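You operate a simulated robot arm through the tools that you are given. There is no shell and no other tool. Be economical: measure what you need, move in short steps, check, and stop when the job is done.

You are at the controls of a simulated robot arm. One attempt, no reset.

TASK
Link both docked headset packs to channel A, then switch the dock off.
Fine: switch it on, set the dial, press LINK; the teal and the orange pack stay in their slots; the third keeps its channel.
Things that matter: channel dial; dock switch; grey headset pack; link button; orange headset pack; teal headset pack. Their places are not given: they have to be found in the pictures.

It is judged by the outcome, as a careful person would: the job done as asked, and still so three seconds after it is handed in. It fails if anything else is knocked over, pushed out of place, dropped, spilled or broken.

THE ROBOT
A 7-joint arm with a two-finger parallel gripper, fixed in place. Base frame: the origin is at the foot of the arm, x ahead of it, y to its left, z up. Lengths are in cm, angles in degrees, forces in N, time in s.
With the tool pointing down near the work surface it reaches from about 30 to 70 cm from the base axis. Its first joint turns from -66.0 to 66.0 degrees. Payload 1.57 kg.
The TCP is the grasp point between the finger pads, 3 cm short of the fingertips. In the tool frame z runs along the fingers and y along their closing line. Largest opening 11 cm; finger width 2.4, thickness 1.2; the body of the gripper, 4.8 by 11.2 cm, starts 7.8 cm behind the TCP.
Orientation is told as [roll, pitch, yaw] about the base's x, y, z axes, in that order, counted from this pose: with the fingers straight down and closing along the base's y, the tool's x points along the base's -x, its y along +y and its z along -z.

THE INTERFACE
- The arm moves only by the tool apply_moves. Its argument "deltas" is a list that holds one entry, the list of rows, each a list of 7 numbers: the shift along the base's x, y, z in units of 200 mm (1.0 is 200 mm), then the turn, a rotation vector about the base's x, y, z in units of 180 degrees (1.0 is 180 degrees), then the gripper command, from -1 (shut) to 1 (fully open), values between in proportion. In form: [[[dx, dy, dz, rx, ry, rz, fingers], ...]]. A call has 1 to 8 rows; each row is the pose to reach, as a shift and turn from the pose commanded when the call began. A call with a number of a shift or a turn outside -1 to 1 is refused whole. A row lasts 0.2 s, in which the tool goes at most 5 cm and 8.6 degrees; a call with a longer step from one row to the next is refused whole, and so is a gripper value outside its range. A pose out of reach is approached as far as the arm can. The call stops where the force on the tool passes 40 N (or 10 N more than at its start, if that is more) or the arm is blocked; 0.2 s more then pass. The fingers move at their own pace (about 10.8 cm/s each) and stop on an object; they squeeze with about 43 N. The grip force told is the motor's: it shows also when the fingers shut on nothing. Time passes only in rows, and 0.2 s behind the last, so rows that repeat a pose let the fingers close. It gives the time, the measured TCP pose, the force on the tool (base axes), the opening and the grip force at its end, in the units of the frame above (readings bear some noise), with the torque about the TCP (base axes, N m) and any sound that the robot's microphone picked up.
- Cameras (640 x 400 px; columns grow to the right, rows downward): "scene" is fixed at [14.38, -37.38, 142.68]; the picture's right is [0.93, -0.36, 0.00], its down [-0.13, -0.33, -0.93] and it looks along [0.34, 0.87, -0.36] (base axes); focal length 309 px, centre (320, 200). "wrist" rides on the gripper at [7, 1.6, -14.1] in the tool frame; the picture's right is [-0.23, 0.97, 0.00], its down [-0.85, -0.20, -0.48] and it looks along [-0.47, -0.11, 0.88] (tool axes); focal length 222 px, centre (320, 200).
- grab_frame(camera): a new picture of that camera. The clock stands still meanwhile.
- point_at(camera, pixels): there is no depth. For up to 12 entries [column, row, z] of the newest picture of that camera ("zoom" is the newest enlarged one), the place [x, y] in the base frame at which the ray of that pixel passes the height z, good to about 0.2 cm. The clock stands still meanwhile.
- inspect(camera, box): a new picture of the part [left, top, right, bottom] of that camera's present view, enlarged. The clock stands still meanwhile.
- sign_off(): hands the job in; it is judged then, once.

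Keep the steps short. Do not move on a guess: measure, check each grasp and each placing, and mend mistakes. In all there are 80 turns and 54 pictures (those below and enlarged ones count). Leave the gripper open and the arm clear of the work at the hand-in unless told otherwise, and finish with a single line.

The tools are called by a JSON object that holds its "name" and its "arguments". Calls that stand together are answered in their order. apply_moves: Moves the arm, as the interface text tells. Its arguments: {"type":"object","properties":{"deltas":{"type":"array","items":{"type":"array","items":{"type":"array","items":{"type":"number"}}}}},"required":["deltas"]} The other tools are called the same way: grab_frame (camera) takes a picture; point_at (camera, pixels) gives the place at which the rays of pixels pass given heights; inspect (camera, box) takes an enlarged picture of a part of a camera's view; sign_off () hands the job in.

At the start:

```text
clock: 0.0
ee_pos: [46.15, 7.56, 116.37]
tcp_rot: [0.1, 0.0, 0.0]
ft_force: [-0.5, 0.2, 0.2]
torque: [0.01, 0.0, 0.0]
grip_width: 11.02
grasp_force: 0.1
```

scene: 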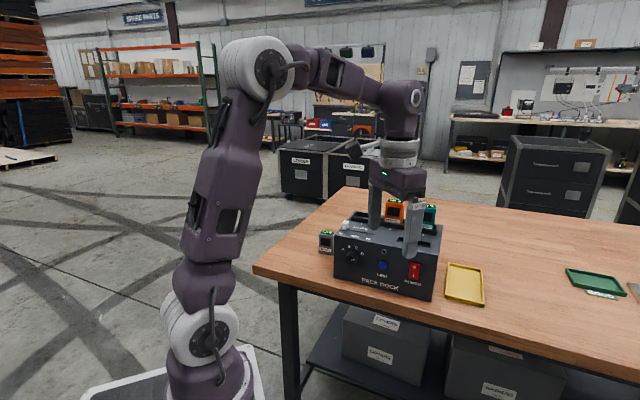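
wrist: 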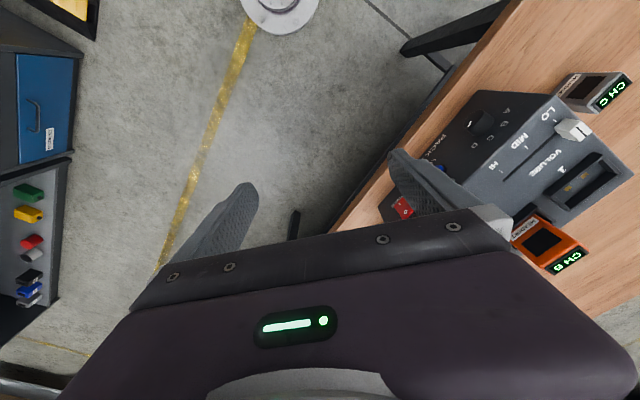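

I see the dock on the bench at about (388,258), with the packs behind it. I'll enlarge it in both cameras.

{"name": "inspect", "arguments": {"camera": "scene", "box": [310, 190, 470, 310]}}

{"name": "inspect", "arguments": {"camera": "wrist", "box": [380, 50, 640, 290]}}

```text
3.33 times, centred on (390, 250) of scene
```

zoom: 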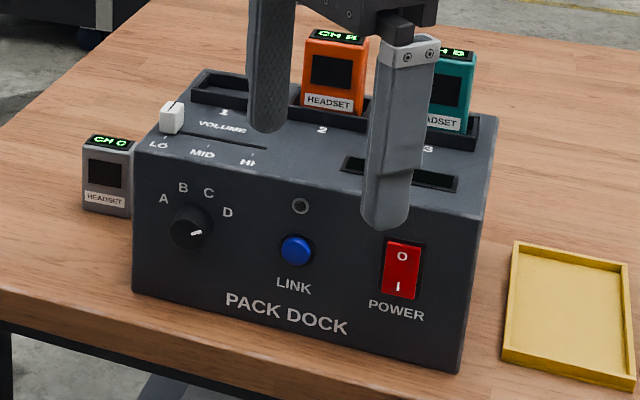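

```text
1.67 times, centred on (510, 170) of wrist
```

zoom: 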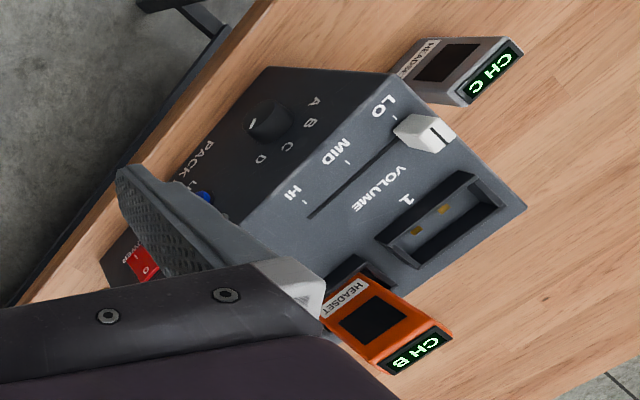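

I'll triangulate features seen in both views to get the heights: the slider knob, the dial, the power switch, and the grey and orange pack displays.

{"name": "point_at", "arguments": {"camera": "zoom", "pixels": [[425, 133, 70], [425, 133, 100], [270, 122, 70], [270, 122, 100], [143, 263, 70], [143, 263, 100], [490, 75, 70], [490, 75, 100], [415, 350, 70], [415, 350, 100]]}}

{"name": "point_at", "arguments": {"camera": "scene", "pixels": [[345.6, 223, 70], [345.6, 223, 100], [351, 258.4, 70], [351, 258.4, 100], [414.5, 271, 70], [414.5, 271, 100], [327, 232.4, 70], [327, 232.4, 100], [397, 200.5, 70], [397, 200.5, 100]]}}

```text
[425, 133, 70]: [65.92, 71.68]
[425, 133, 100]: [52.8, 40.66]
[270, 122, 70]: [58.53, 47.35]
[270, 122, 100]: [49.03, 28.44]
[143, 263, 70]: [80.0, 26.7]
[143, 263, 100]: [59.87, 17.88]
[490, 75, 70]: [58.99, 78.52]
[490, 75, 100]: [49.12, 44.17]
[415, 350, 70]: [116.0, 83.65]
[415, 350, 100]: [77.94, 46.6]
```

```text
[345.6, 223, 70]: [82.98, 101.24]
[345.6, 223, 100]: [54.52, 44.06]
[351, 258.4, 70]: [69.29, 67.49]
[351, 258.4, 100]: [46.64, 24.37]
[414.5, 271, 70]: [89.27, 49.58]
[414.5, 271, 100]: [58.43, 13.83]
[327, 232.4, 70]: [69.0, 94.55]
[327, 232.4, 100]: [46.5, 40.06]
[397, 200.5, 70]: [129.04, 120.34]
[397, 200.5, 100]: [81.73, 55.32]
```

Triangulated positions:
- Dial: about (50.7, 31.7, 94.8)
- Power switch: about (62.8, 19.1, 95.6)
- Face: looks toward about (-0.72, -0.69)
- Dock top: about z 102

Next I'll yaw 45° and shut the fingers so the tool lines up with the face normal.

{"name": "apply_moves", "arguments": {"deltas": [[[0, 0, 0, 0, 0, 0.0417, -1], [0, 0, 0, 0, 0, 0.0833, -1], [0, 0, 0, 0, 0, 0.125, -1], [0, 0, 0, 0, 0, 0.1667, -1], [0, 0, 0, 0, 0, 0.2083, -1], [0, 0, 0, 0, 0, 0.25, -1]]]}}

```text
clock: 1.4
ee_pos: [46.22, 7.49, 116.49]
tcp_rot: [0.0, 0.0, 45.1]
ft_force: [-0.7, 0.3, -1.3]
torque: [0.02, 0.03, 0.01]
grip_width: 0.0
grasp_force: 21.3
```

Yaw is 45°. Now I'll tilt the tool 60° toward the face about (0.707, -0.707, 0), holding the TCP where it is.

{"name": "apply_moves", "arguments": {"deltas": [[[0, 0, 0, 0.0295, -0.0295, 0, -1], [0, 0, 0, 0.059, -0.059, 0, -1], [0, 0, 0, 0.0884, -0.0884, 0, -1], [0, 0, 0, 0.1179, -0.1179, 0, -1], [0, 0, 0, 0.1473, -0.1473, 0, -1], [0, 0, 0, 0.1768, -0.1768, 0, -1], [0, 0, 0, 0.2062, -0.2062, 0, -1], [0, 0, 0, 0.2357, -0.2357, 0, -1]]]}}

{"name": "grab_frame", "arguments": {"camera": "wrist"}}

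{"name": "grab_frame", "arguments": {"camera": "scene"}}

```text
clock: 3.2
ee_pos: [46.12, 7.46, 116.49]
tcp_rot: [0.0, -60.1, 44.9]
ft_force: [-0.2, 0.5, 0.3]
torque: [0.0, -0.02, 0.0]
grip_width: 0.0
grasp_force: 21.4
```

```text
49 pictures are left
```

wrist: 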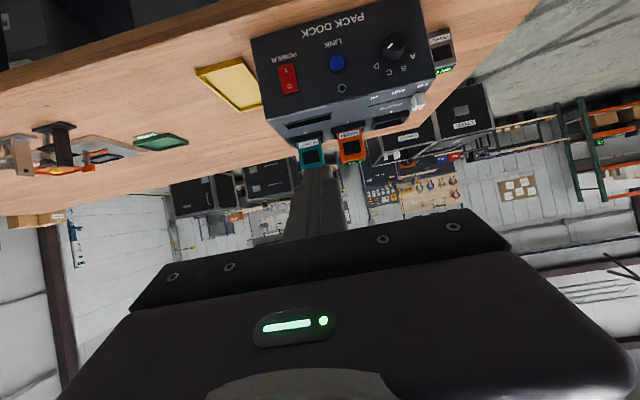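

```text
48 pictures are left
```

scene: 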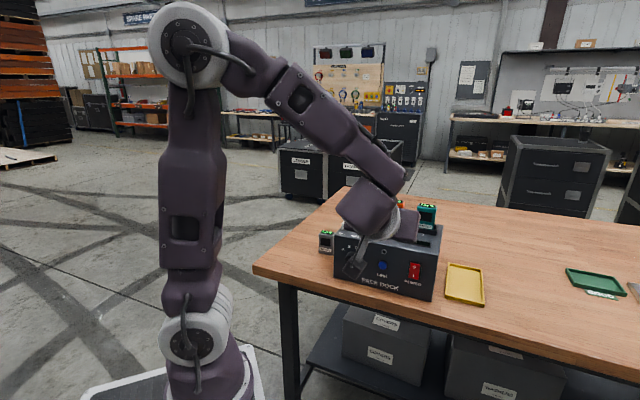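

The tilt is good and the wrist camera sees the front face upside down. I'll enlarge it in both views.

{"name": "inspect", "arguments": {"camera": "wrist", "box": [240, 0, 480, 170]}}

{"name": "inspect", "arguments": {"camera": "scene", "box": [312, 195, 472, 305]}}

```text
2.35 times, centred on (360, 85) of wrist
```

zoom: 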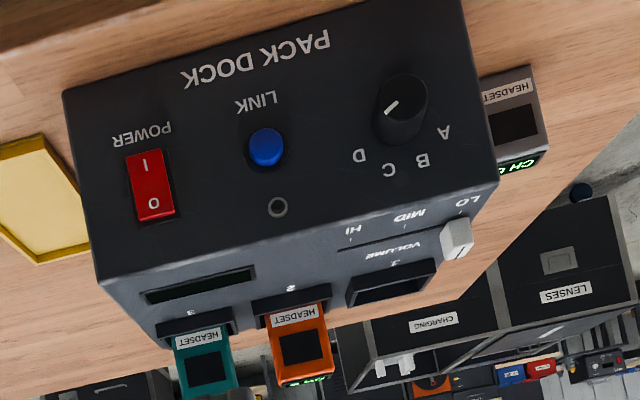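

```text
3.64 times, centred on (392, 250) of scene
```

zoom: 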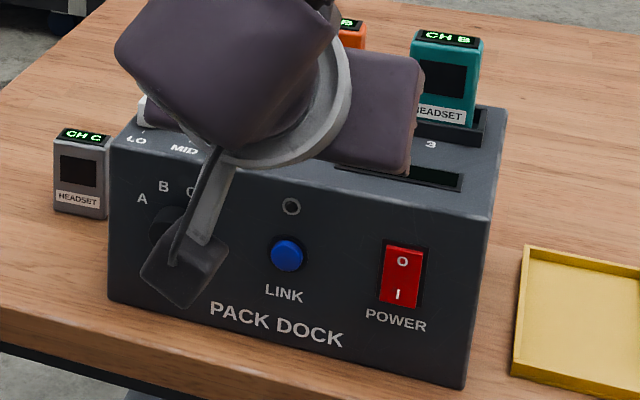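

I'll triangulate LINK, the 0 and I marks, the LED and the face corners.

{"name": "point_at", "arguments": {"camera": "wrist", "pixels": [[337.05, 62.5, 90], [337.05, 62.5, 100], [289.0, 85.85, 90], [289.0, 85.85, 100], [286.1, 69.7, 90], [286.1, 69.7, 100], [341.7, 88, 90], [341.7, 88, 100], [265.7, 121.1, 90], [265.7, 121.1, 110], [251.6, 39.1, 80], [251.6, 39.1, 100]]}}

{"name": "point_at", "arguments": {"camera": "zoom", "pixels": [[287, 256, 90], [287, 256, 100], [402, 262, 90], [402, 262, 100], [398, 294, 90], [398, 294, 100], [291, 206, 90], [291, 206, 100], [490, 220, 90], [490, 220, 110], [463, 388, 80], [463, 388, 100]]}}

```text
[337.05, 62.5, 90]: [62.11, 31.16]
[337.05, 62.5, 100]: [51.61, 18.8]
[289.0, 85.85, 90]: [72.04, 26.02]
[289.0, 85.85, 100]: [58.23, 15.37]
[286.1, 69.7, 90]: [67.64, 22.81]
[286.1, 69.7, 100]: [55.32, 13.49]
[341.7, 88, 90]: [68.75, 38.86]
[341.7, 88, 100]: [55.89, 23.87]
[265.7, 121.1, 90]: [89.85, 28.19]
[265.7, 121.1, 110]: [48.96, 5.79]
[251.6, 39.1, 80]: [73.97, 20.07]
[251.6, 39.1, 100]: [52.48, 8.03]
```

```text
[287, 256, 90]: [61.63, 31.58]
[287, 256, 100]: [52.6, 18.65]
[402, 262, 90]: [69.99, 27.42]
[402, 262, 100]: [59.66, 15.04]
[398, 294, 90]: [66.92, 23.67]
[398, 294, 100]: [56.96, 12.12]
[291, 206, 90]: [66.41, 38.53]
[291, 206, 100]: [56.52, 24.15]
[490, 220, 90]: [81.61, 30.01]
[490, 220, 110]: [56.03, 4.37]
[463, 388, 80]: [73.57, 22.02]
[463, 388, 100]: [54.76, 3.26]
```

The face is vertical, with its top at z≈100.8. I'll get its direction from the top edge corners at that height, and take LINK, the dial and slider side at trial heights.

{"name": "point_at", "arguments": {"camera": "zoom", "pixels": [[490, 220, 100.8], [110, 147, 100.8], [463, 388, 85.5], [108, 299, 85.5], [287, 256, 94.8], [291, 206, 98]]}}

{"name": "point_at", "arguments": {"camera": "wrist", "pixels": [[265.7, 121.1, 100.8], [435.6, 76.5, 100.8], [337.05, 62.5, 94.8], [341.7, 88, 98], [397, 40.4, 94.8], [288.2, 78.2, 94.8]]}}

```text
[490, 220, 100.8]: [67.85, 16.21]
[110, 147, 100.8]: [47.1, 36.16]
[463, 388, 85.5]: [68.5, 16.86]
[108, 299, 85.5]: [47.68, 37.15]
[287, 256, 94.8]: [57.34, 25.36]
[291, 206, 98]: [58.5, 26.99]
```

```text
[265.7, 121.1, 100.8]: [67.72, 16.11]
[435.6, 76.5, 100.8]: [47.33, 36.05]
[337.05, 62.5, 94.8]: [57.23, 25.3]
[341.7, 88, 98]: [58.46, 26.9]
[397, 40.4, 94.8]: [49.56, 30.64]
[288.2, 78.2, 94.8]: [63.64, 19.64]
```

Corners and buttons agree in both views: the inward normal is (0.696, 0.718), which is yaw 45.9°. The switch centre is (63.6, 19.6, 94.8) and LINK is (57.3, 25.3, 94.8). Next I'll make the tool horizontal and lower it in front of the dock.

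{"name": "apply_moves", "arguments": {"deltas": [[[0, 0, -0.195, 0.01964, -0.01964, 0, -1], [0, 0, -0.39, 0.03928, -0.03928, 0, -1], [0, 0, -0.585, 0.05892, -0.05892, 0, -1], [0, 0, -0.78, 0.07856, -0.07856, 0, -1], [0, 0, -0.975, 0.0982, -0.0982, 0, -1], [0, 0, -1.0, 0.1178, -0.1178, 0, -1]]]}}

{"name": "grab_frame", "arguments": {"camera": "scene"}}

{"name": "grab_frame", "arguments": {"camera": "wrist"}}

```text
clock: 4.6
ee_pos: [53.97, 6.65, 98.44]
tcp_rot: [55.1, -89.8, -10.0]
ft_force: [0.5, -0.3, 0.5]
torque: [-0.01, 0.05, 0.0]
grip_width: 0.01
grasp_force: 21.6
out of reach, approached as far as the arm can: row 4, 5, 6
```

```text
45 pictures are left
```

scene: 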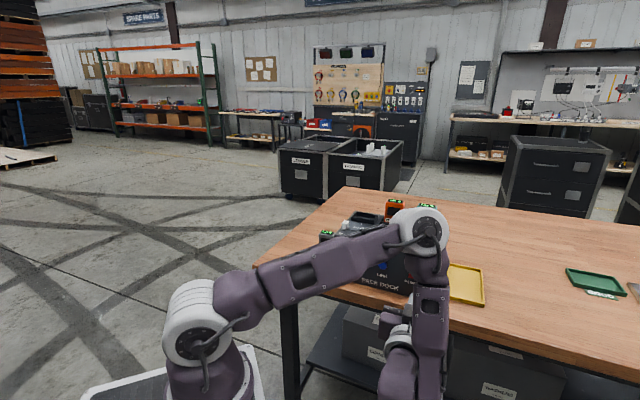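

```text
44 pictures are left
```

wrist: 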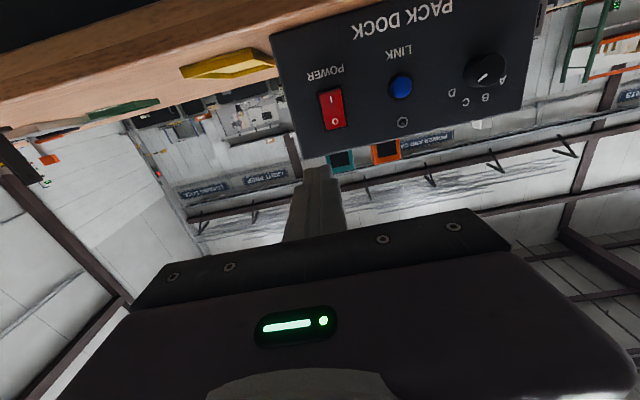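

The tool is horizontal, but (46, 7.5) was too close in for that pose; the arm stopped at (54.0, 6.7, 98.4). I'll repeat the pose with a null row to learn which pose counts as commanded.

{"name": "apply_moves", "arguments": {"deltas": [[[0, 0, 0, 0, 0, 0, -1]]]}}

```text
clock: 5.0
ee_pos: [53.96, 6.71, 98.6]
tcp_rot: [47.4, -89.7, -2.3]
ft_force: [0.1, 0.2, -0.4]
torque: [0.01, 0.04, -0.01]
grip_width: 0.0
grasp_force: 21.0
```

The commanded pose is the actual pose. Now I'll move gently to the pre-press spot in front of the switch, TCP about (57.4, 13.2, 93.2).

{"name": "apply_moves", "arguments": {"deltas": [[[0.043, 0.081, -0.0675, 0, 0, 0.00125, -1], [0.085, 0.162, -0.135, 0, 0, 0.0025, -1], [0.128, 0.243, -0.2025, 0, 0, 0.00375, -1], [0.17, 0.324, -0.27, 0, 0, 0.005, -1]]]}}

{"name": "grab_frame", "arguments": {"camera": "wrist"}}

{"name": "grab_frame", "arguments": {"camera": "scene"}}

```text
clock: 6.0
ee_pos: [57.25, 13.22, 93.25]
tcp_rot: [-65.2, -89.9, 111.1]
ft_force: [-0.3, -0.7, 0.1]
torque: [-0.02, -0.02, 0.03]
grip_width: 0.01
grasp_force: 21.4
```

```text
43 pictures are left
```

wrist: 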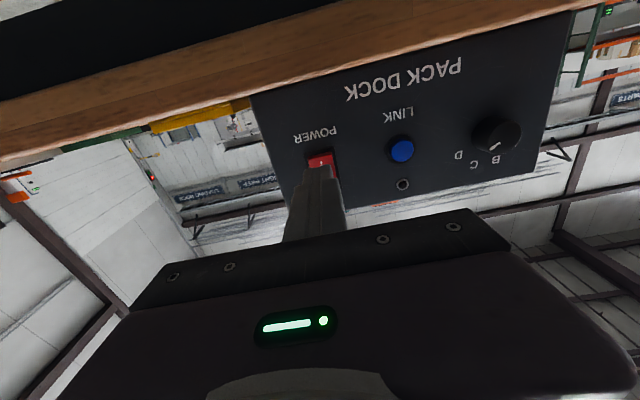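

```text
42 pictures are left
```

scene: 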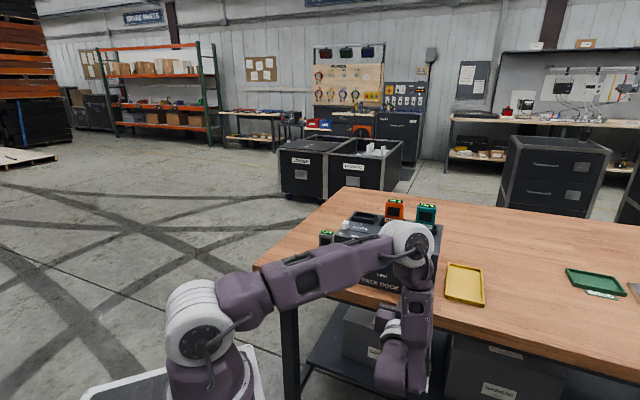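

The fingertips line up with the lower (I) half of the rocker, 6 cm off. Now I'll advance along the normal and press in small rows.

{"name": "apply_moves", "arguments": {"deltas": [[[0.1044, 0.1077, -0.02, 0, 0, 0, -1], [0.1914, 0.1975, -0.02, 0, 0, 0, -1], [0.2053, 0.2118, -0.02, 0, 0, 0, -1], [0.2158, 0.2226, -0.02, 0, 0, 0, -1], [0.2227, 0.2298, -0.02, 0, 0, 0, -1], [0.2297, 0.237, -0.02, 0, 0, 0, -1]]]}}

{"name": "grab_frame", "arguments": {"camera": "wrist"}}

```text
clock: 6.8
ee_pos: [61.06, 17.07, 92.89]
tcp_rot: [8.0, -89.9, 38.0]
ft_force: [-21.2, -15.0, 7.6]
torque: [0.28, -0.44, 0.04]
grip_width: 0.01
grasp_force: 20.9
stopped in row 3: the force on the tool passed its limit at 54 N (the readings are from after the stop); the commanded pose is now the measured one
```

```text
41 pictures are left
```

wrist: 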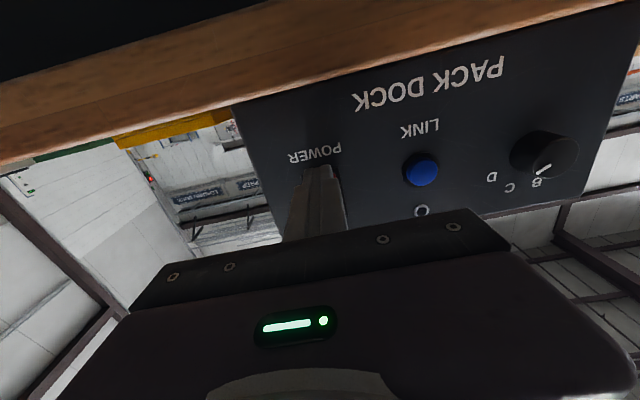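

Contact at 54 N, with the tip at the rocker face. I'll back off 5 cm and check the rocker and LED.

{"name": "apply_moves", "arguments": {"deltas": [[[-0.087, -0.09, 0, 0, 0, 0, -1], [-0.174, -0.18, 0, 0, 0, 0, -1], [-0.174, -0.18, -0.1, 0, 0, 0, -1]]]}}

{"name": "inspect", "arguments": {"camera": "wrist", "box": [240, 40, 560, 240]}}

{"name": "inspect", "arguments": {"camera": "scene", "box": [312, 195, 472, 305]}}

```text
clock: 7.6
ee_pos: [57.47, 13.63, 90.62]
tcp_rot: [5.5, -89.9, 40.4]
ft_force: [0.2, -0.8, 0.1]
torque: [0.0, -0.01, 0.02]
grip_width: 0.0
grasp_force: 21.6
```

```text
2.00 times, centred on (400, 140) of wrist
```

zoom: 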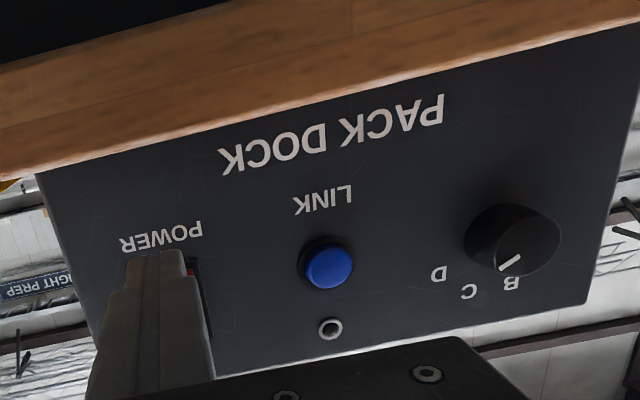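

```text
3.64 times, centred on (392, 250) of scene
```

zoom: 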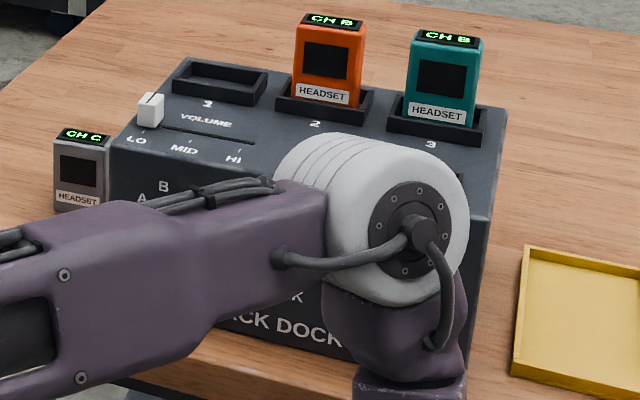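

The finger hides the rocker. I'll retreat and shift left (toward the dial) to look at it and the LED.

{"name": "apply_moves", "arguments": {"deltas": [[[-0.12, 0.05, 0.1, 0, 0, 0, -1], [-0.24, 0.1, 0.2, 0, 0, 0, -1], [-0.3, 0.16, 0.25, 0, 0, 0, -1]]]}}

{"name": "inspect", "arguments": {"camera": "wrist", "box": [160, 20, 480, 220]}}

```text
clock: 8.4
ee_pos: [53.77, 17.27, 96.24]
tcp_rot: [20.6, -89.7, 25.5]
ft_force: [-0.7, 0.0, -0.8]
torque: [-0.02, -0.03, -0.02]
grip_width: 0.01
grasp_force: 21.4
out of reach, approached as far as the arm can: row 2, 3
```

```text
2.00 times, centred on (320, 120) of wrist
```

zoom: 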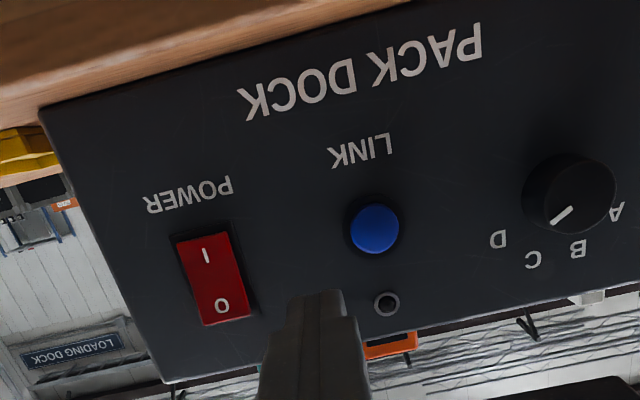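

The LED is still unlit. I'll measure the rocker ends and marks on the face plane to see exactly where I pressed, along with LINK and the dial.

{"name": "point_at", "arguments": {"camera": "zoom", "pixels": [[201, 238, 90], [201, 238, 94], [228, 321, 96], [228, 321, 99], [206, 255, 91], [206, 255, 95], [221, 306, 95], [221, 306, 98], [375, 230, 92], [375, 230, 96], [580, 197, 92], [580, 197, 97]]}}

```text
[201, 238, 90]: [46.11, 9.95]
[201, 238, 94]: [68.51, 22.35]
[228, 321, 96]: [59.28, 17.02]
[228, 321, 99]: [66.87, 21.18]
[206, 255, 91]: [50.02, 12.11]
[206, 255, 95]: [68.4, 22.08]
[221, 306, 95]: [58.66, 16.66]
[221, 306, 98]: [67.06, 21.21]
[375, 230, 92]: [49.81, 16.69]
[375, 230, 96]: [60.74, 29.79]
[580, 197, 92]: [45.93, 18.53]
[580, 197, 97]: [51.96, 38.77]
```

The rocker spans z 93.1–97.75, so my press at z 92.9 landed partly on the bezel. I'll retry with the tip centred at z≈94.3, coming in slowly.

{"name": "apply_moves", "arguments": {"deltas": [[[0.1, -0.091, -0.05, 0, 0, 0, -1], [0.2, -0.182, -0.097, 0, 0, 0, -1], [0.27, -0.11, -0.097, 0, 0, 0, -1], [0.3395, -0.0385, -0.097, 0, 0, 0, -1], [0.3465, -0.0313, -0.097, 0, 0, 0, -1], [0.3534, -0.0241, -0.097, 0, 0, 0, -1], [0.3604, -0.017, -0.097, 0, 0, 0, -1], [0.3674, -0.0098, -0.097, 0, 0, 0, -1]]]}}

```text
clock: 10.2
ee_pos: [61.06, 16.79, 94.51]
tcp_rot: [50.5, -90.0, -4.4]
ft_force: [-17.5, -11.9, 8.0]
torque: [0.24, -0.36, 0.0]
grip_width: 0.0
grasp_force: 21.2
stopped in row 8: the force on the tool passed its limit at 45 N (the readings are from after the stop); the commanded pose is now the measured one
```

Stopped at 45 N with the tip at about 57.6. I'll back off and look again from the same side viewpoint.

{"name": "apply_moves", "arguments": {"deltas": [[[-0.12, -0.124, 0, 0, 0, 0, -1], [-0.22, -0.1, 0.05, 0, 0, 0, -1], [-0.34, 0.02, 0.1, 0, 0, 0, -1]]]}}

{"name": "inspect", "arguments": {"camera": "wrist", "box": [160, 20, 480, 220]}}

```text
clock: 11.0
ee_pos: [54.28, 17.27, 96.37]
tcp_rot: [20.1, -89.9, 25.9]
ft_force: [-0.3, 0.3, 0.5]
torque: [0.01, 0.04, -0.02]
grip_width: 0.02
grasp_force: 21.3
```

```text
2.00 times, centred on (320, 120) of wrist
```

zoom: 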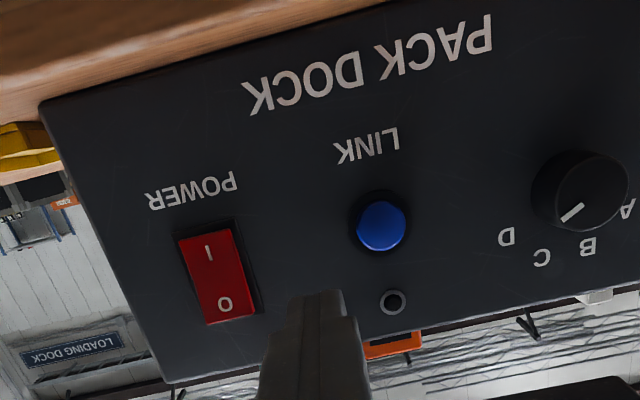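

I'll enlarge the rocker tightly to judge which half is pushed in.

{"name": "inspect", "arguments": {"camera": "wrist", "box": [230, 110, 310, 190]}}

```text
5.00 times, centred on (270, 150) of wrist
```

zoom: 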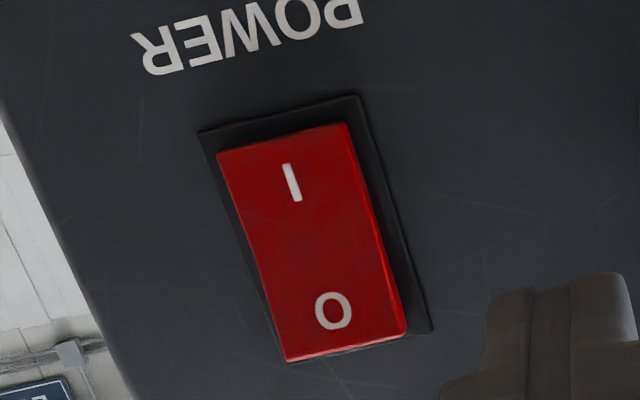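

From this low view the O end covers its bezel gap and the I end shows a wide gap, which suggests I is pushed in. I'll compare in the scene camera later. Now I'll move in front of the dial with the fingers opening to about 6.5 cm.

{"name": "apply_moves", "arguments": {"deltas": [[[-0.09, 0.12, -0.02, 0, 0, 0, -1], [-0.19, 0.25, -0.04, 0, 0, 0, 0.18], [-0.29, 0.375, -0.065, 0, 0, 0, 0.18], [-0.391, 0.506, -0.065, 0, 0, 0, 0.18], [-0.391, 0.506, -0.065, 0, 0, 0, 0.18]]]}}

{"name": "grab_frame", "arguments": {"camera": "scene"}}

{"name": "inspect", "arguments": {"camera": "wrist", "box": [160, 0, 560, 250]}}

```text
clock: 11.8
ee_pos: [51.2, 24.6, 95.88]
tcp_rot: [16.9, -89.6, 28.8]
ft_force: [-22.4, -37.6, 13.3]
torque: [0.32, 0.25, 1.3]
grip_width: 5.51
grasp_force: 0.0
out of reach, approached as far as the arm can: row 1, 2, 3
stopped in row 3: the force on the tool passed its limit at 83 N (the readings are from after the stop); the commanded pose is now the measured one
```

```text
35 pictures are left
```

scene: 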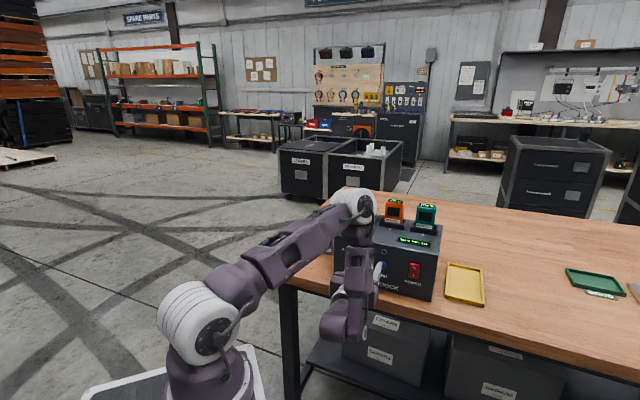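

```text
1.60 times, centred on (360, 125) of wrist
```

zoom: 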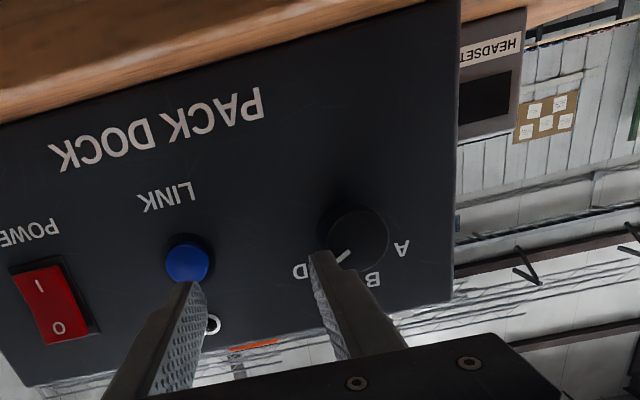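

The arm strayed and a fingertip bumped the dial side, which I'll mend. The top screen at (413,241) is now lit, so the dock is on. I'll retreat straight out and enlarge the scene.

{"name": "apply_moves", "arguments": {"deltas": [[[0.0, -0.1, 0.03, 0, 0, 0, 0.18], [0.02, -0.2, 0.08, 0, 0, 0, 0.18]]]}}

{"name": "inspect", "arguments": {"camera": "scene", "box": [312, 195, 472, 305]}}

{"name": "inspect", "arguments": {"camera": "wrist", "box": [160, 0, 560, 250]}}

```text
clock: 12.4
ee_pos: [52.35, 21.23, 97.65]
tcp_rot: [16.0, -89.4, 29.7]
ft_force: [0.1, -0.4, -0.6]
torque: [0.0, 0.01, -0.04]
grip_width: 6.51
grasp_force: 0.0
out of reach, approached as far as the arm can: row 1, 2
```

```text
3.64 times, centred on (392, 250) of scene
```

zoom: 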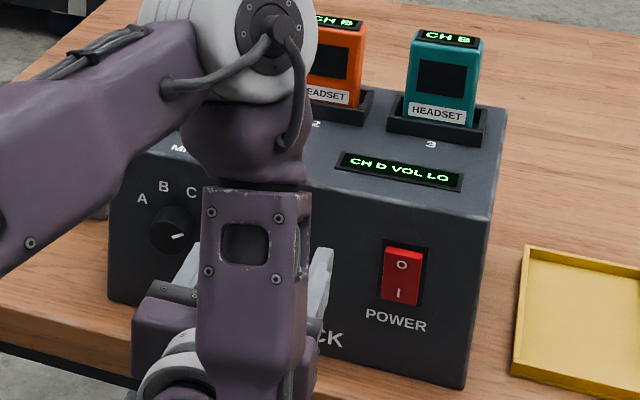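

```text
1.60 times, centred on (360, 125) of wrist
```

zoom: 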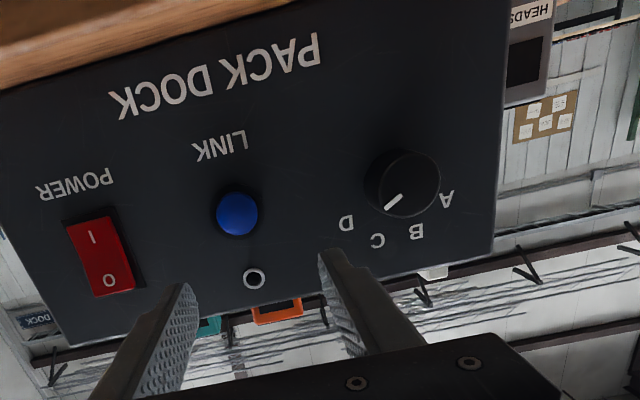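

The dock reads "CH D VOL LO": it's on, and the packs are still CH B. A fully horizontal tool is out of reach near the dial, so I'll use a 70° tilt, move out in front of the dial and measure it.

{"name": "apply_moves", "arguments": {"deltas": [[[-0.03, -0.03, 0, -0.0266, 0.0258, 0, 0.18], [-0.06, -0.06, 0, -0.0532, 0.0515, 0, 0.18], [-0.1, -0.07, 0, -0.0798, 0.0773, 0, 0.18], [-0.23, 0.08, 0, -0.0798, 0.0773, 0, 0.18], [-0.364, 0.236, 0, -0.0798, 0.0773, 0, 0.18]]]}}

{"name": "inspect", "arguments": {"camera": "wrist", "box": [200, 0, 520, 200]}}

```text
clock: 13.6
ee_pos: [45.05, 25.73, 97.53]
tcp_rot: [0.0, -69.5, 45.7]
ft_force: [0.5, 0.4, -0.4]
torque: [-0.03, 0.02, -0.02]
grip_width: 6.5
grasp_force: 0.1
```

```text
2.00 times, centred on (360, 100) of wrist
```

zoom: 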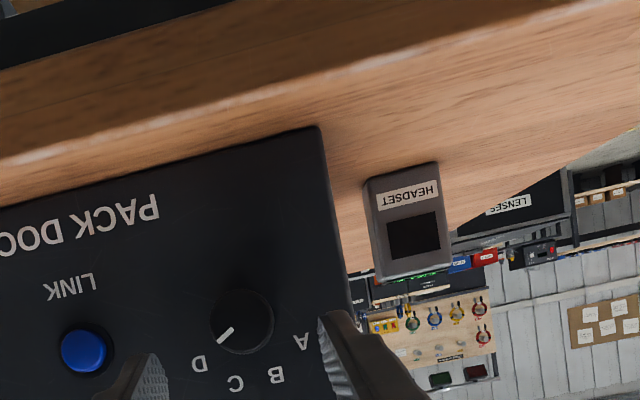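

Reachable, with an undisturbed view. I'll measure the dial front centre, its edges, the pointer and the labels.

{"name": "point_at", "arguments": {"camera": "zoom", "pixels": [[243, 321, 93], [243, 321, 97], [302, 342, 94], [302, 342, 98], [277, 376, 94], [277, 376, 98], [236, 384, 94], [236, 384, 98], [199, 364, 94], [199, 364, 98], [219, 341, 93], [219, 341, 97]]}}

```text
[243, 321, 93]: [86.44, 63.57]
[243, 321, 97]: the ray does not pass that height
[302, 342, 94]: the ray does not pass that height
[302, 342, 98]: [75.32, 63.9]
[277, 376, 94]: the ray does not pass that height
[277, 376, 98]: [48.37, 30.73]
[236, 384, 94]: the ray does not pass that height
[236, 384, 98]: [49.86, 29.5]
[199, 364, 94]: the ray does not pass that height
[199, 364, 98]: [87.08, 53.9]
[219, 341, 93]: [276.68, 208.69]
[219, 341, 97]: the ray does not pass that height
```

Measured in face coordinates: the dial axis is at t≈-14.3, z≈95.2, radius ~1.6, front at n≈56.5. The labels sit 40° apart at ±60° and ±20°, with the pointer at D, so D→A is 120° counter-clockwise. I'll pre-rotate the tool 60° clockwise about the dial axis while still standing off.

{"name": "apply_moves", "arguments": {"deltas": [[[0.0113, -0.0099, -0.0059, 0.0291, 0.0298, 0, 0.18], [0.0226, -0.0198, -0.0119, 0.0582, 0.0597, 0, 0.18], [0.0339, -0.0296, -0.0178, 0.0873, 0.0895, 0, 0.18], [0.0453, -0.0395, -0.0238, 0.1164, 0.1194, 0, 0.18], [0.0566, -0.0494, -0.0297, 0.1454, 0.1492, 0, 0.18], [0.0679, -0.0593, -0.0356, 0.1745, 0.179, 0, 0.18], [0.0792, -0.0691, -0.0416, 0.2036, 0.2089, 0, 0.18], [0.0905, -0.079, -0.0475, 0.2327, 0.2387, 0, 0.18]]]}}

{"name": "grab_frame", "arguments": {"camera": "wrist"}}

{"name": "grab_frame", "arguments": {"camera": "scene"}}

```text
clock: 15.4
ee_pos: [46.89, 24.12, 96.69]
tcp_rot: [78.7, -27.8, -21.0]
ft_force: [-0.9, 0.1, -0.8]
torque: [0.0, 0.03, 0.01]
grip_width: 6.5
grasp_force: 0.0
```

```text
30 pictures are left
```

wrist: 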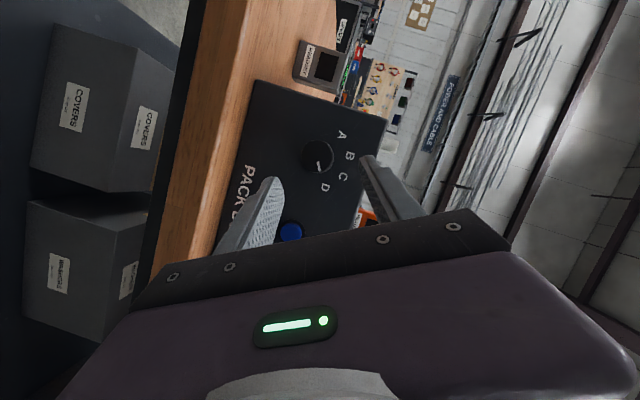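

```text
29 pictures are left
```

scene: 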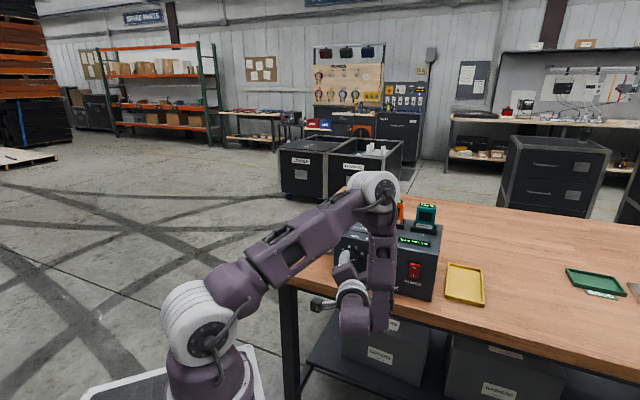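

The pre-rotation worked and the dial (318,155) sits between the fingertips. I'll advance along the tool axis with the fingers still open, and close next.

{"name": "apply_moves", "arguments": {"deltas": [[[0.03, 0.06, -0.013, 0, 0, 0, 0.18], [0.06, 0.12, -0.027, 0, 0, 0, 0.18], [0.085, 0.175, -0.038, 0, 0, 0, 0.18], [0.102, 0.21, -0.046, 0, 0, 0, 0.18], [0.1175, 0.2415, -0.053, 0, 0, 0, 0.18]]]}}

{"name": "inspect", "arguments": {"camera": "wrist", "box": [200, 80, 440, 230]}}

```text
clock: 16.6
ee_pos: [49.15, 29.09, 95.56]
tcp_rot: [78.5, -28.0, -20.8]
ft_force: [0.8, -0.5, -0.3]
torque: [0.0, -0.03, 0.03]
grip_width: 6.5
grasp_force: 0.0
```

```text
2.67 times, centred on (320, 155) of wrist
```

zoom: 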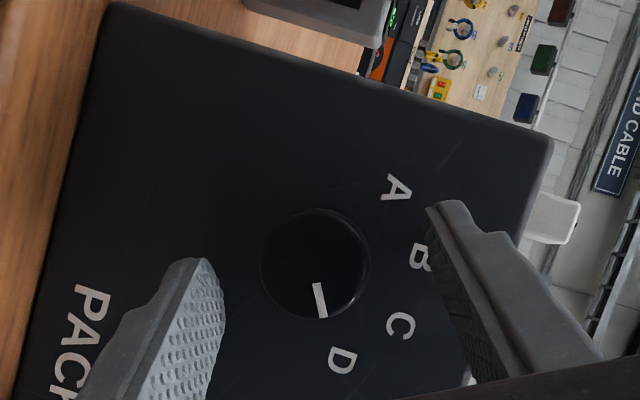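

The dial is centred between the pads (slightly toward the left finger) and within pad depth. I'll nudge 0.2 cm that way and close on it.

{"name": "apply_moves", "arguments": {"deltas": [[[0.0035, -0.0035, -0.0085, 0, 0, 0, 0.18], [0.0035, -0.0035, -0.0085, 0, 0, 0, -0.2], [0.0035, -0.0035, -0.0085, 0, 0, 0, -1], [0.0035, -0.0035, -0.0085, 0, 0, 0, -1]]]}}

{"name": "inspect", "arguments": {"camera": "wrist", "box": [200, 80, 440, 230]}}

```text
clock: 17.6
ee_pos: [49.34, 28.96, 95.48]
tcp_rot: [78.7, -27.9, -21.0]
ft_force: [-1.0, 1.3, 3.3]
torque: [0.12, -0.1, 0.08]
grip_width: 3.29
grasp_force: 40.9
```

```text
2.67 times, centred on (320, 155) of wrist
```

zoom: 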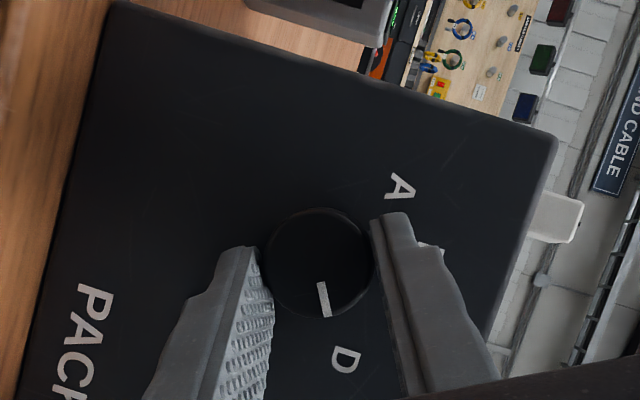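

Gripped at 3.29 cm with 41 N and only slight side force. I'll turn counter-clockwise 60° about the dial axis and then check the display.

{"name": "apply_moves", "arguments": {"deltas": [[[-0.0022, 0.0021, 0.0046, -0.0291, -0.0298, 0, -1], [-0.0048, 0.0046, 0.0087, -0.0582, -0.0597, 0, -1], [-0.0077, 0.0075, 0.0124, -0.0873, -0.0895, 0, -1], [-0.011, 0.0107, 0.0154, -0.1164, -0.1194, 0, -1], [-0.0145, 0.0142, 0.0178, -0.1454, -0.1492, 0, -1], [-0.0183, 0.0178, 0.0196, -0.1745, -0.179, 0, -1], [-0.0221, 0.0215, 0.0207, -0.2036, -0.2089, 0, -1], [-0.026, 0.0254, 0.021, -0.2327, -0.2387, 0, -1]]]}}

{"name": "inspect", "arguments": {"camera": "scene", "box": [312, 195, 472, 305]}}

{"name": "inspect", "arguments": {"camera": "wrist", "box": [200, 80, 440, 230]}}

```text
clock: 19.4
ee_pos: [48.71, 29.52, 95.96]
tcp_rot: [-0.1, -69.7, 46.1]
ft_force: [-5.9, 12.2, 18.0]
torque: [0.23, -0.09, 0.46]
grip_width: 3.28
grasp_force: 41.5
```

```text
3.64 times, centred on (392, 250) of scene
```

zoom: 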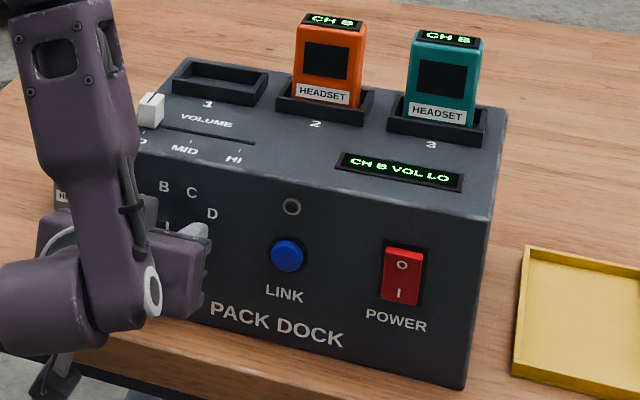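

```text
2.67 times, centred on (320, 155) of wrist
```

zoom: 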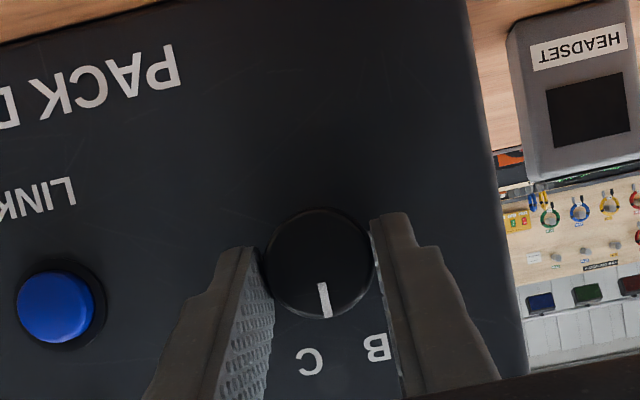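

The dock now reads "CH B". I'll turn 60° more, easing slightly toward the measured side load.

{"name": "apply_moves", "arguments": {"deltas": [[[-0.0044, 0.0043, 0.0003, -0.0291, -0.0298, 0, -1], [-0.0087, 0.0084, -0.0002, -0.0582, -0.0597, 0, -1], [-0.0129, 0.0125, -0.0013, -0.0873, -0.0895, 0, -1], [-0.0168, 0.0164, -0.0032, -0.1164, -0.1194, 0, -1], [-0.0205, 0.02, -0.0056, -0.1454, -0.1492, 0, -1], [-0.024, 0.0233, -0.0086, -0.1745, -0.179, 0, -1], [-0.027, 0.0263, -0.0121, -0.2036, -0.2089, 0, -1], [-0.0296, 0.0289, -0.016, -0.2327, -0.2387, 0, -1]]]}}

{"name": "inspect", "arguments": {"camera": "scene", "box": [312, 195, 472, 305]}}

{"name": "inspect", "arguments": {"camera": "wrist", "box": [200, 80, 440, 230]}}

```text
clock: 20.0
ee_pos: [48.5, 29.64, 96.14]
tcp_rot: [-35.5, -64.8, 80.0]
ft_force: [10.7, 12.3, -9.8]
torque: [-0.02, 0.02, 0.18]
grip_width: 3.27
grasp_force: 40.8
out of reach, approached as far as the arm can: row 2, 3
stopped in row 3: the force on the tool passed its limit at 54 N (the readings are from after the stop); the commanded pose is now the measured one
```

```text
3.64 times, centred on (392, 250) of scene
```

zoom: 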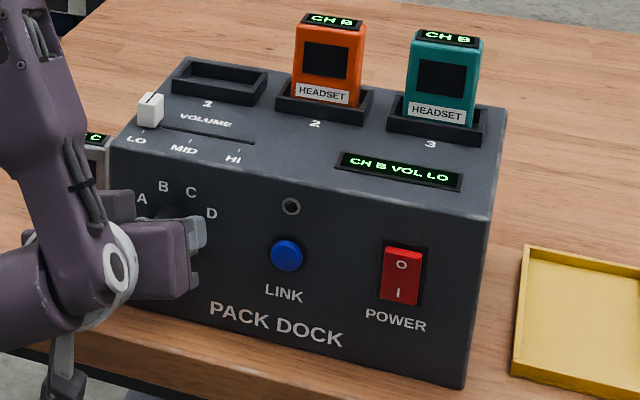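

```text
2.67 times, centred on (320, 155) of wrist
```

zoom: 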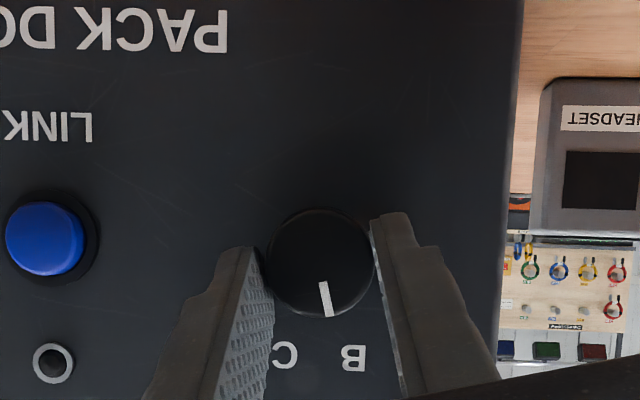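

The tool reached its wrist limit at about -14°, with the dial at B. I'll release, rotate back clockwise around the dial with open fingers, and regrasp for the rest.

{"name": "apply_moves", "arguments": {"deltas": [[[0, 0, 0, 0, 0, 0, 0.18], [0, 0, 0, 0, 0, 0, 0.18], [-0.0044, -0.0166, -0.005, 0.0325, 0.0333, 0, 0.18], [0.0002, -0.0212, -0.005, 0.065, 0.0666, 0, 0.18], [0.0045, -0.0254, -0.0055, 0.0974, 0.0999, 0, 0.18], [0.0088, -0.0295, -0.0075, 0.1299, 0.1332, 0, 0.18], [0.0128, -0.0334, -0.01, 0.1624, 0.1666, 0, 0.18], [0.0164, -0.0369, -0.013, 0.1949, 0.1999, 0, 0.18]]]}}

```text
clock: 21.8
ee_pos: [48.87, 28.91, 95.7]
tcp_rot: [65.3, -49.6, -11.2]
ft_force: [-0.1, -0.4, 0.9]
torque: [0.02, 0.0, -0.04]
grip_width: 6.51
grasp_force: 0.0
```

Clean rotation. Two more rotation rows, a small advance, then I'll close again.

{"name": "apply_moves", "arguments": {"deltas": [[[0.008, 0.0024, 0, 0.0325, 0.0333, 0, 0.18], [0.0158, 0.0048, 0, 0.065, 0.0666, 0, 0.18], [0.0158, 0.0048, 0, 0.065, 0.0666, 0, -0.2], [0.0158, 0.0048, 0, 0.065, 0.0666, 0, -1], [0.0158, 0.0048, 0, 0.065, 0.0666, 0, -1]]]}}

{"name": "inspect", "arguments": {"camera": "wrist", "box": [200, 80, 440, 230]}}

```text
clock: 23.0
ee_pos: [49.31, 28.75, 95.67]
tcp_rot: [76.0, -35.1, -18.7]
ft_force: [9.8, -1.0, -12.3]
torque: [-0.26, 0.07, -0.47]
grip_width: 3.23
grasp_force: 40.5
```

```text
2.67 times, centred on (320, 155) of wrist
```

zoom: 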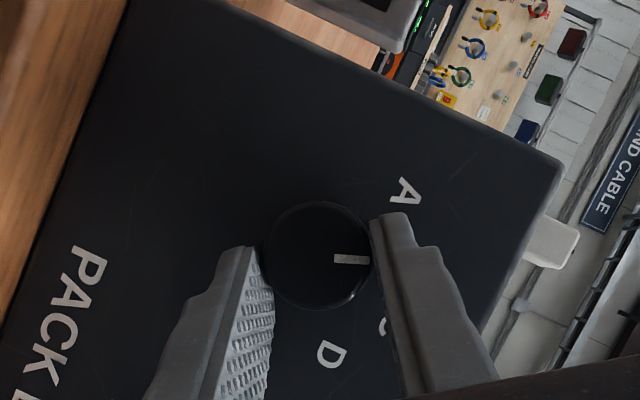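

Gripped again at 3.23 cm, with the pointer at B. I'll turn 44° counter-clockwise to reach A.

{"name": "apply_moves", "arguments": {"deltas": [[[-0.0021, 0.0021, 0.0032, -0.0284, -0.0292, 0, -1], [-0.0048, 0.0047, 0.006, -0.0569, -0.0583, 0, -1], [-0.0077, 0.0075, 0.008, -0.0853, -0.0875, 0, -1], [-0.0107, 0.0105, 0.0098, -0.1138, -0.1167, 0, -1], [-0.0141, 0.0138, 0.0108, -0.1422, -0.1459, 0, -1], [-0.0175, 0.0171, 0.011, -0.1706, -0.175, 0, -1]]]}}

{"name": "inspect", "arguments": {"camera": "scene", "box": [312, 195, 472, 305]}}

{"name": "inspect", "arguments": {"camera": "wrist", "box": [200, 80, 440, 230]}}

```text
clock: 24.4
ee_pos: [48.73, 29.35, 95.89]
tcp_rot: [23.6, -67.9, 25.4]
ft_force: [1.6, -2.7, 7.7]
torque: [0.43, 0.38, 0.01]
grip_width: 3.26
grasp_force: 40.8
```

```text
3.64 times, centred on (392, 250) of scene
```

zoom: 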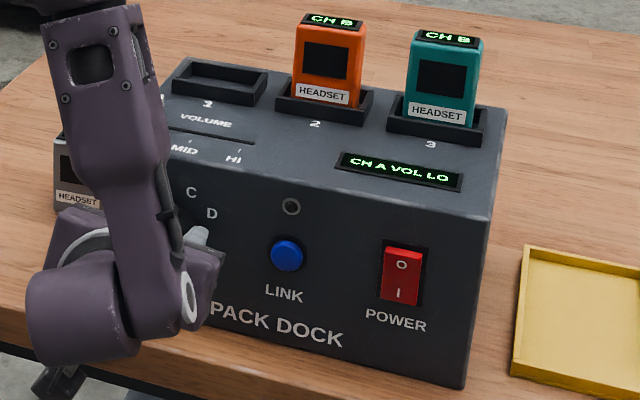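

```text
2.67 times, centred on (320, 155) of wrist
```

zoom: 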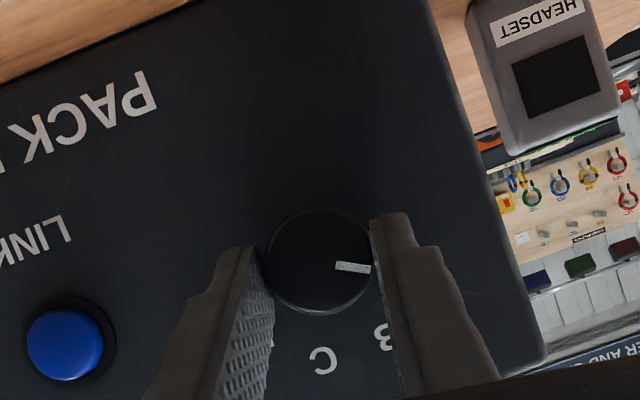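

The dock reads "CH A". I'll release and back away along the tool axis.

{"name": "apply_moves", "arguments": {"deltas": [[[0, 0, 0, 0, 0, 0, 0.18], [0, 0, 0, 0, 0, 0, 0.18], [-0.052, -0.06, 0.028, 0, 0, 0, 0.18], [-0.103, -0.12, 0.056, 0, 0, 0, 0.18], [-0.154, -0.178, 0.085, 0, 0, 0, 0.18]]]}}

{"name": "inspect", "arguments": {"camera": "scene", "box": [312, 195, 472, 305]}}

```text
clock: 25.6
ee_pos: [45.89, 25.72, 97.75]
tcp_rot: [23.5, -68.0, 25.1]
ft_force: [-0.1, -0.3, 0.9]
torque: [-0.02, 0.01, 0.01]
grip_width: 6.54
grasp_force: 0.1
```

```text
3.64 times, centred on (392, 250) of scene
```

zoom: 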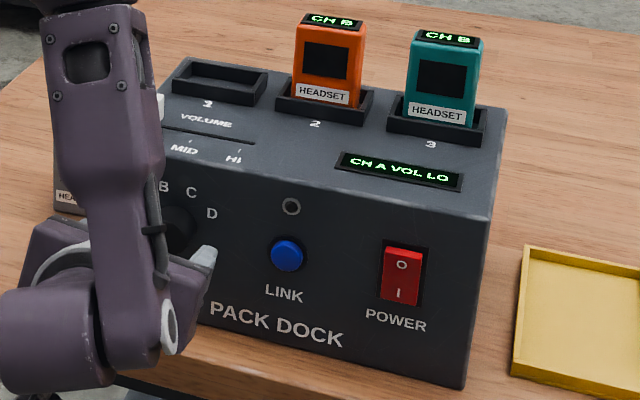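

"CH A" holds after release. Now I'll close the fingers and move in front of LINK, still about 4 cm off.

{"name": "apply_moves", "arguments": {"deltas": [[[0.08, -0.07, -0.03, -0.0092, -0.0094, 0, -1], [0.16, -0.14, -0.06, -0.0184, -0.0189, 0, -1], [0.245, -0.21, -0.1, -0.0276, -0.0283, 0, -1], [0.327, -0.2805, -0.1375, -0.0368, -0.0378, 0, -1], [0.327, -0.2805, -0.1375, -0.0368, -0.0378, 0, -1]]]}}

{"name": "inspect", "arguments": {"camera": "wrist", "box": [200, 50, 440, 200]}}

```text
clock: 26.8
ee_pos: [52.31, 20.11, 94.8]
tcp_rot: [-2.5, -69.3, 49.4]
ft_force: [0.3, -0.4, 0.9]
torque: [-0.04, 0.01, -0.02]
grip_width: 0.0
grasp_force: 21.6
```

```text
2.67 times, centred on (320, 125) of wrist
```

zoom: 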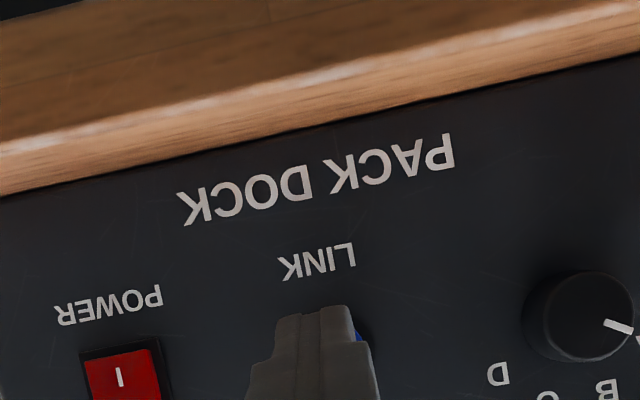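

The tip is over LINK (blue edge at (362,335), consistent with camera parallax). I'll press slowly along the normal.

{"name": "apply_moves", "arguments": {"deltas": [[[0.0628, 0.0644, 0.005, 0, 0, 0, -1], [0.1187, 0.1217, 0.005, 0, 0, 0, -1], [0.1326, 0.136, 0.005, 0, 0, 0, -1], [0.1396, 0.1432, 0.005, 0, 0, 0, -1], [0.1466, 0.1504, 0.005, 0, 0, 0, -1], [0.1536, 0.1575, 0.005, 0, 0, 0, -1], [0.1605, 0.1647, 0.005, 0, 0, 0, -1], [0.1675, 0.1718, 0.005, 0, 0, 0, -1]]]}}

{"name": "inspect", "arguments": {"camera": "scene", "box": [312, 195, 472, 305]}}

```text
clock: 28.7
ee_pos: [55.49, 23.36, 94.94]
tcp_rot: [-2.1, -69.1, 49.0]
ft_force: [-16.2, -12.5, 9.6]
torque: [0.25, -0.21, 0.07]
grip_width: 0.0
grasp_force: 21.4
heard: click
stopped in row 8: the force on the tool passed its limit at 44 N (the readings are from after the stop); the commanded pose is now the measured one
```

```text
3.64 times, centred on (392, 250) of scene
```

zoom: 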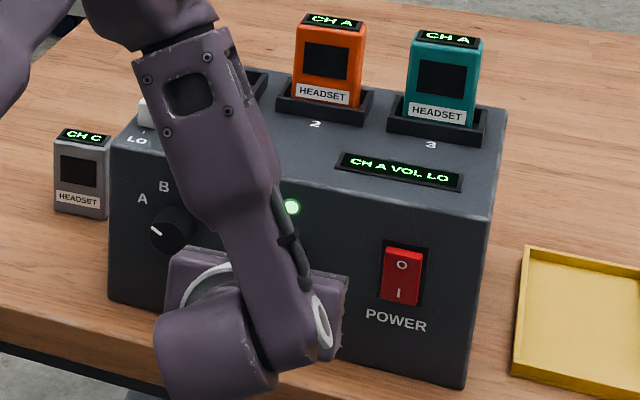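

A click, LED green, both docked packs show CH A and grey still shows CH C. I'll back off and move in front of the O half of the switch (upper half, z≈97).

{"name": "apply_moves", "arguments": {"deltas": [[[-0.08, -0.08, 0, 0, 0, 0, -1], [-0.157, -0.161, 0.03, 0, 0, 0, -1], [-0.05, -0.26, 0.06, 0, 0, 0, -1], [0.05, -0.36, 0.09, 0, 0, 0, -1], [0.1505, -0.458, 0.113, 0, 0, 0, -1]]]}}

{"name": "inspect", "arguments": {"camera": "wrist", "box": [200, 50, 440, 200]}}

{"name": "inspect", "arguments": {"camera": "scene", "box": [312, 195, 472, 305]}}

```text
clock: 29.9
ee_pos: [58.63, 14.29, 97.13]
tcp_rot: [-2.3, -69.2, 49.3]
ft_force: [0.9, 0.8, 0.0]
torque: [0.0, -0.06, -0.01]
grip_width: 0.01
grasp_force: 20.9
```

```text
2.67 times, centred on (320, 125) of wrist
```

zoom: 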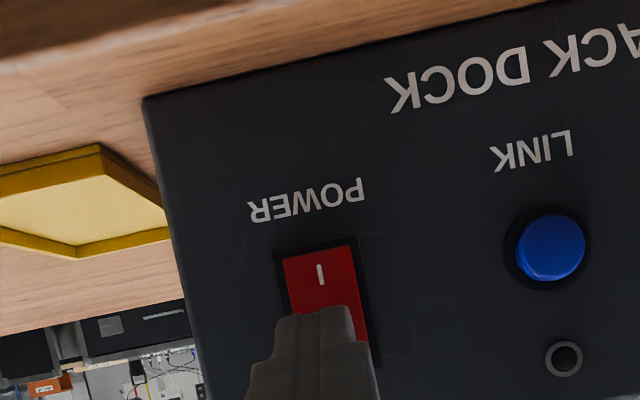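

```text
3.64 times, centred on (392, 250) of scene
```

zoom: 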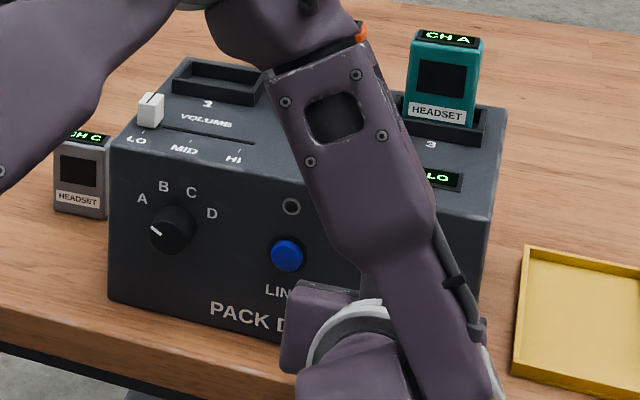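

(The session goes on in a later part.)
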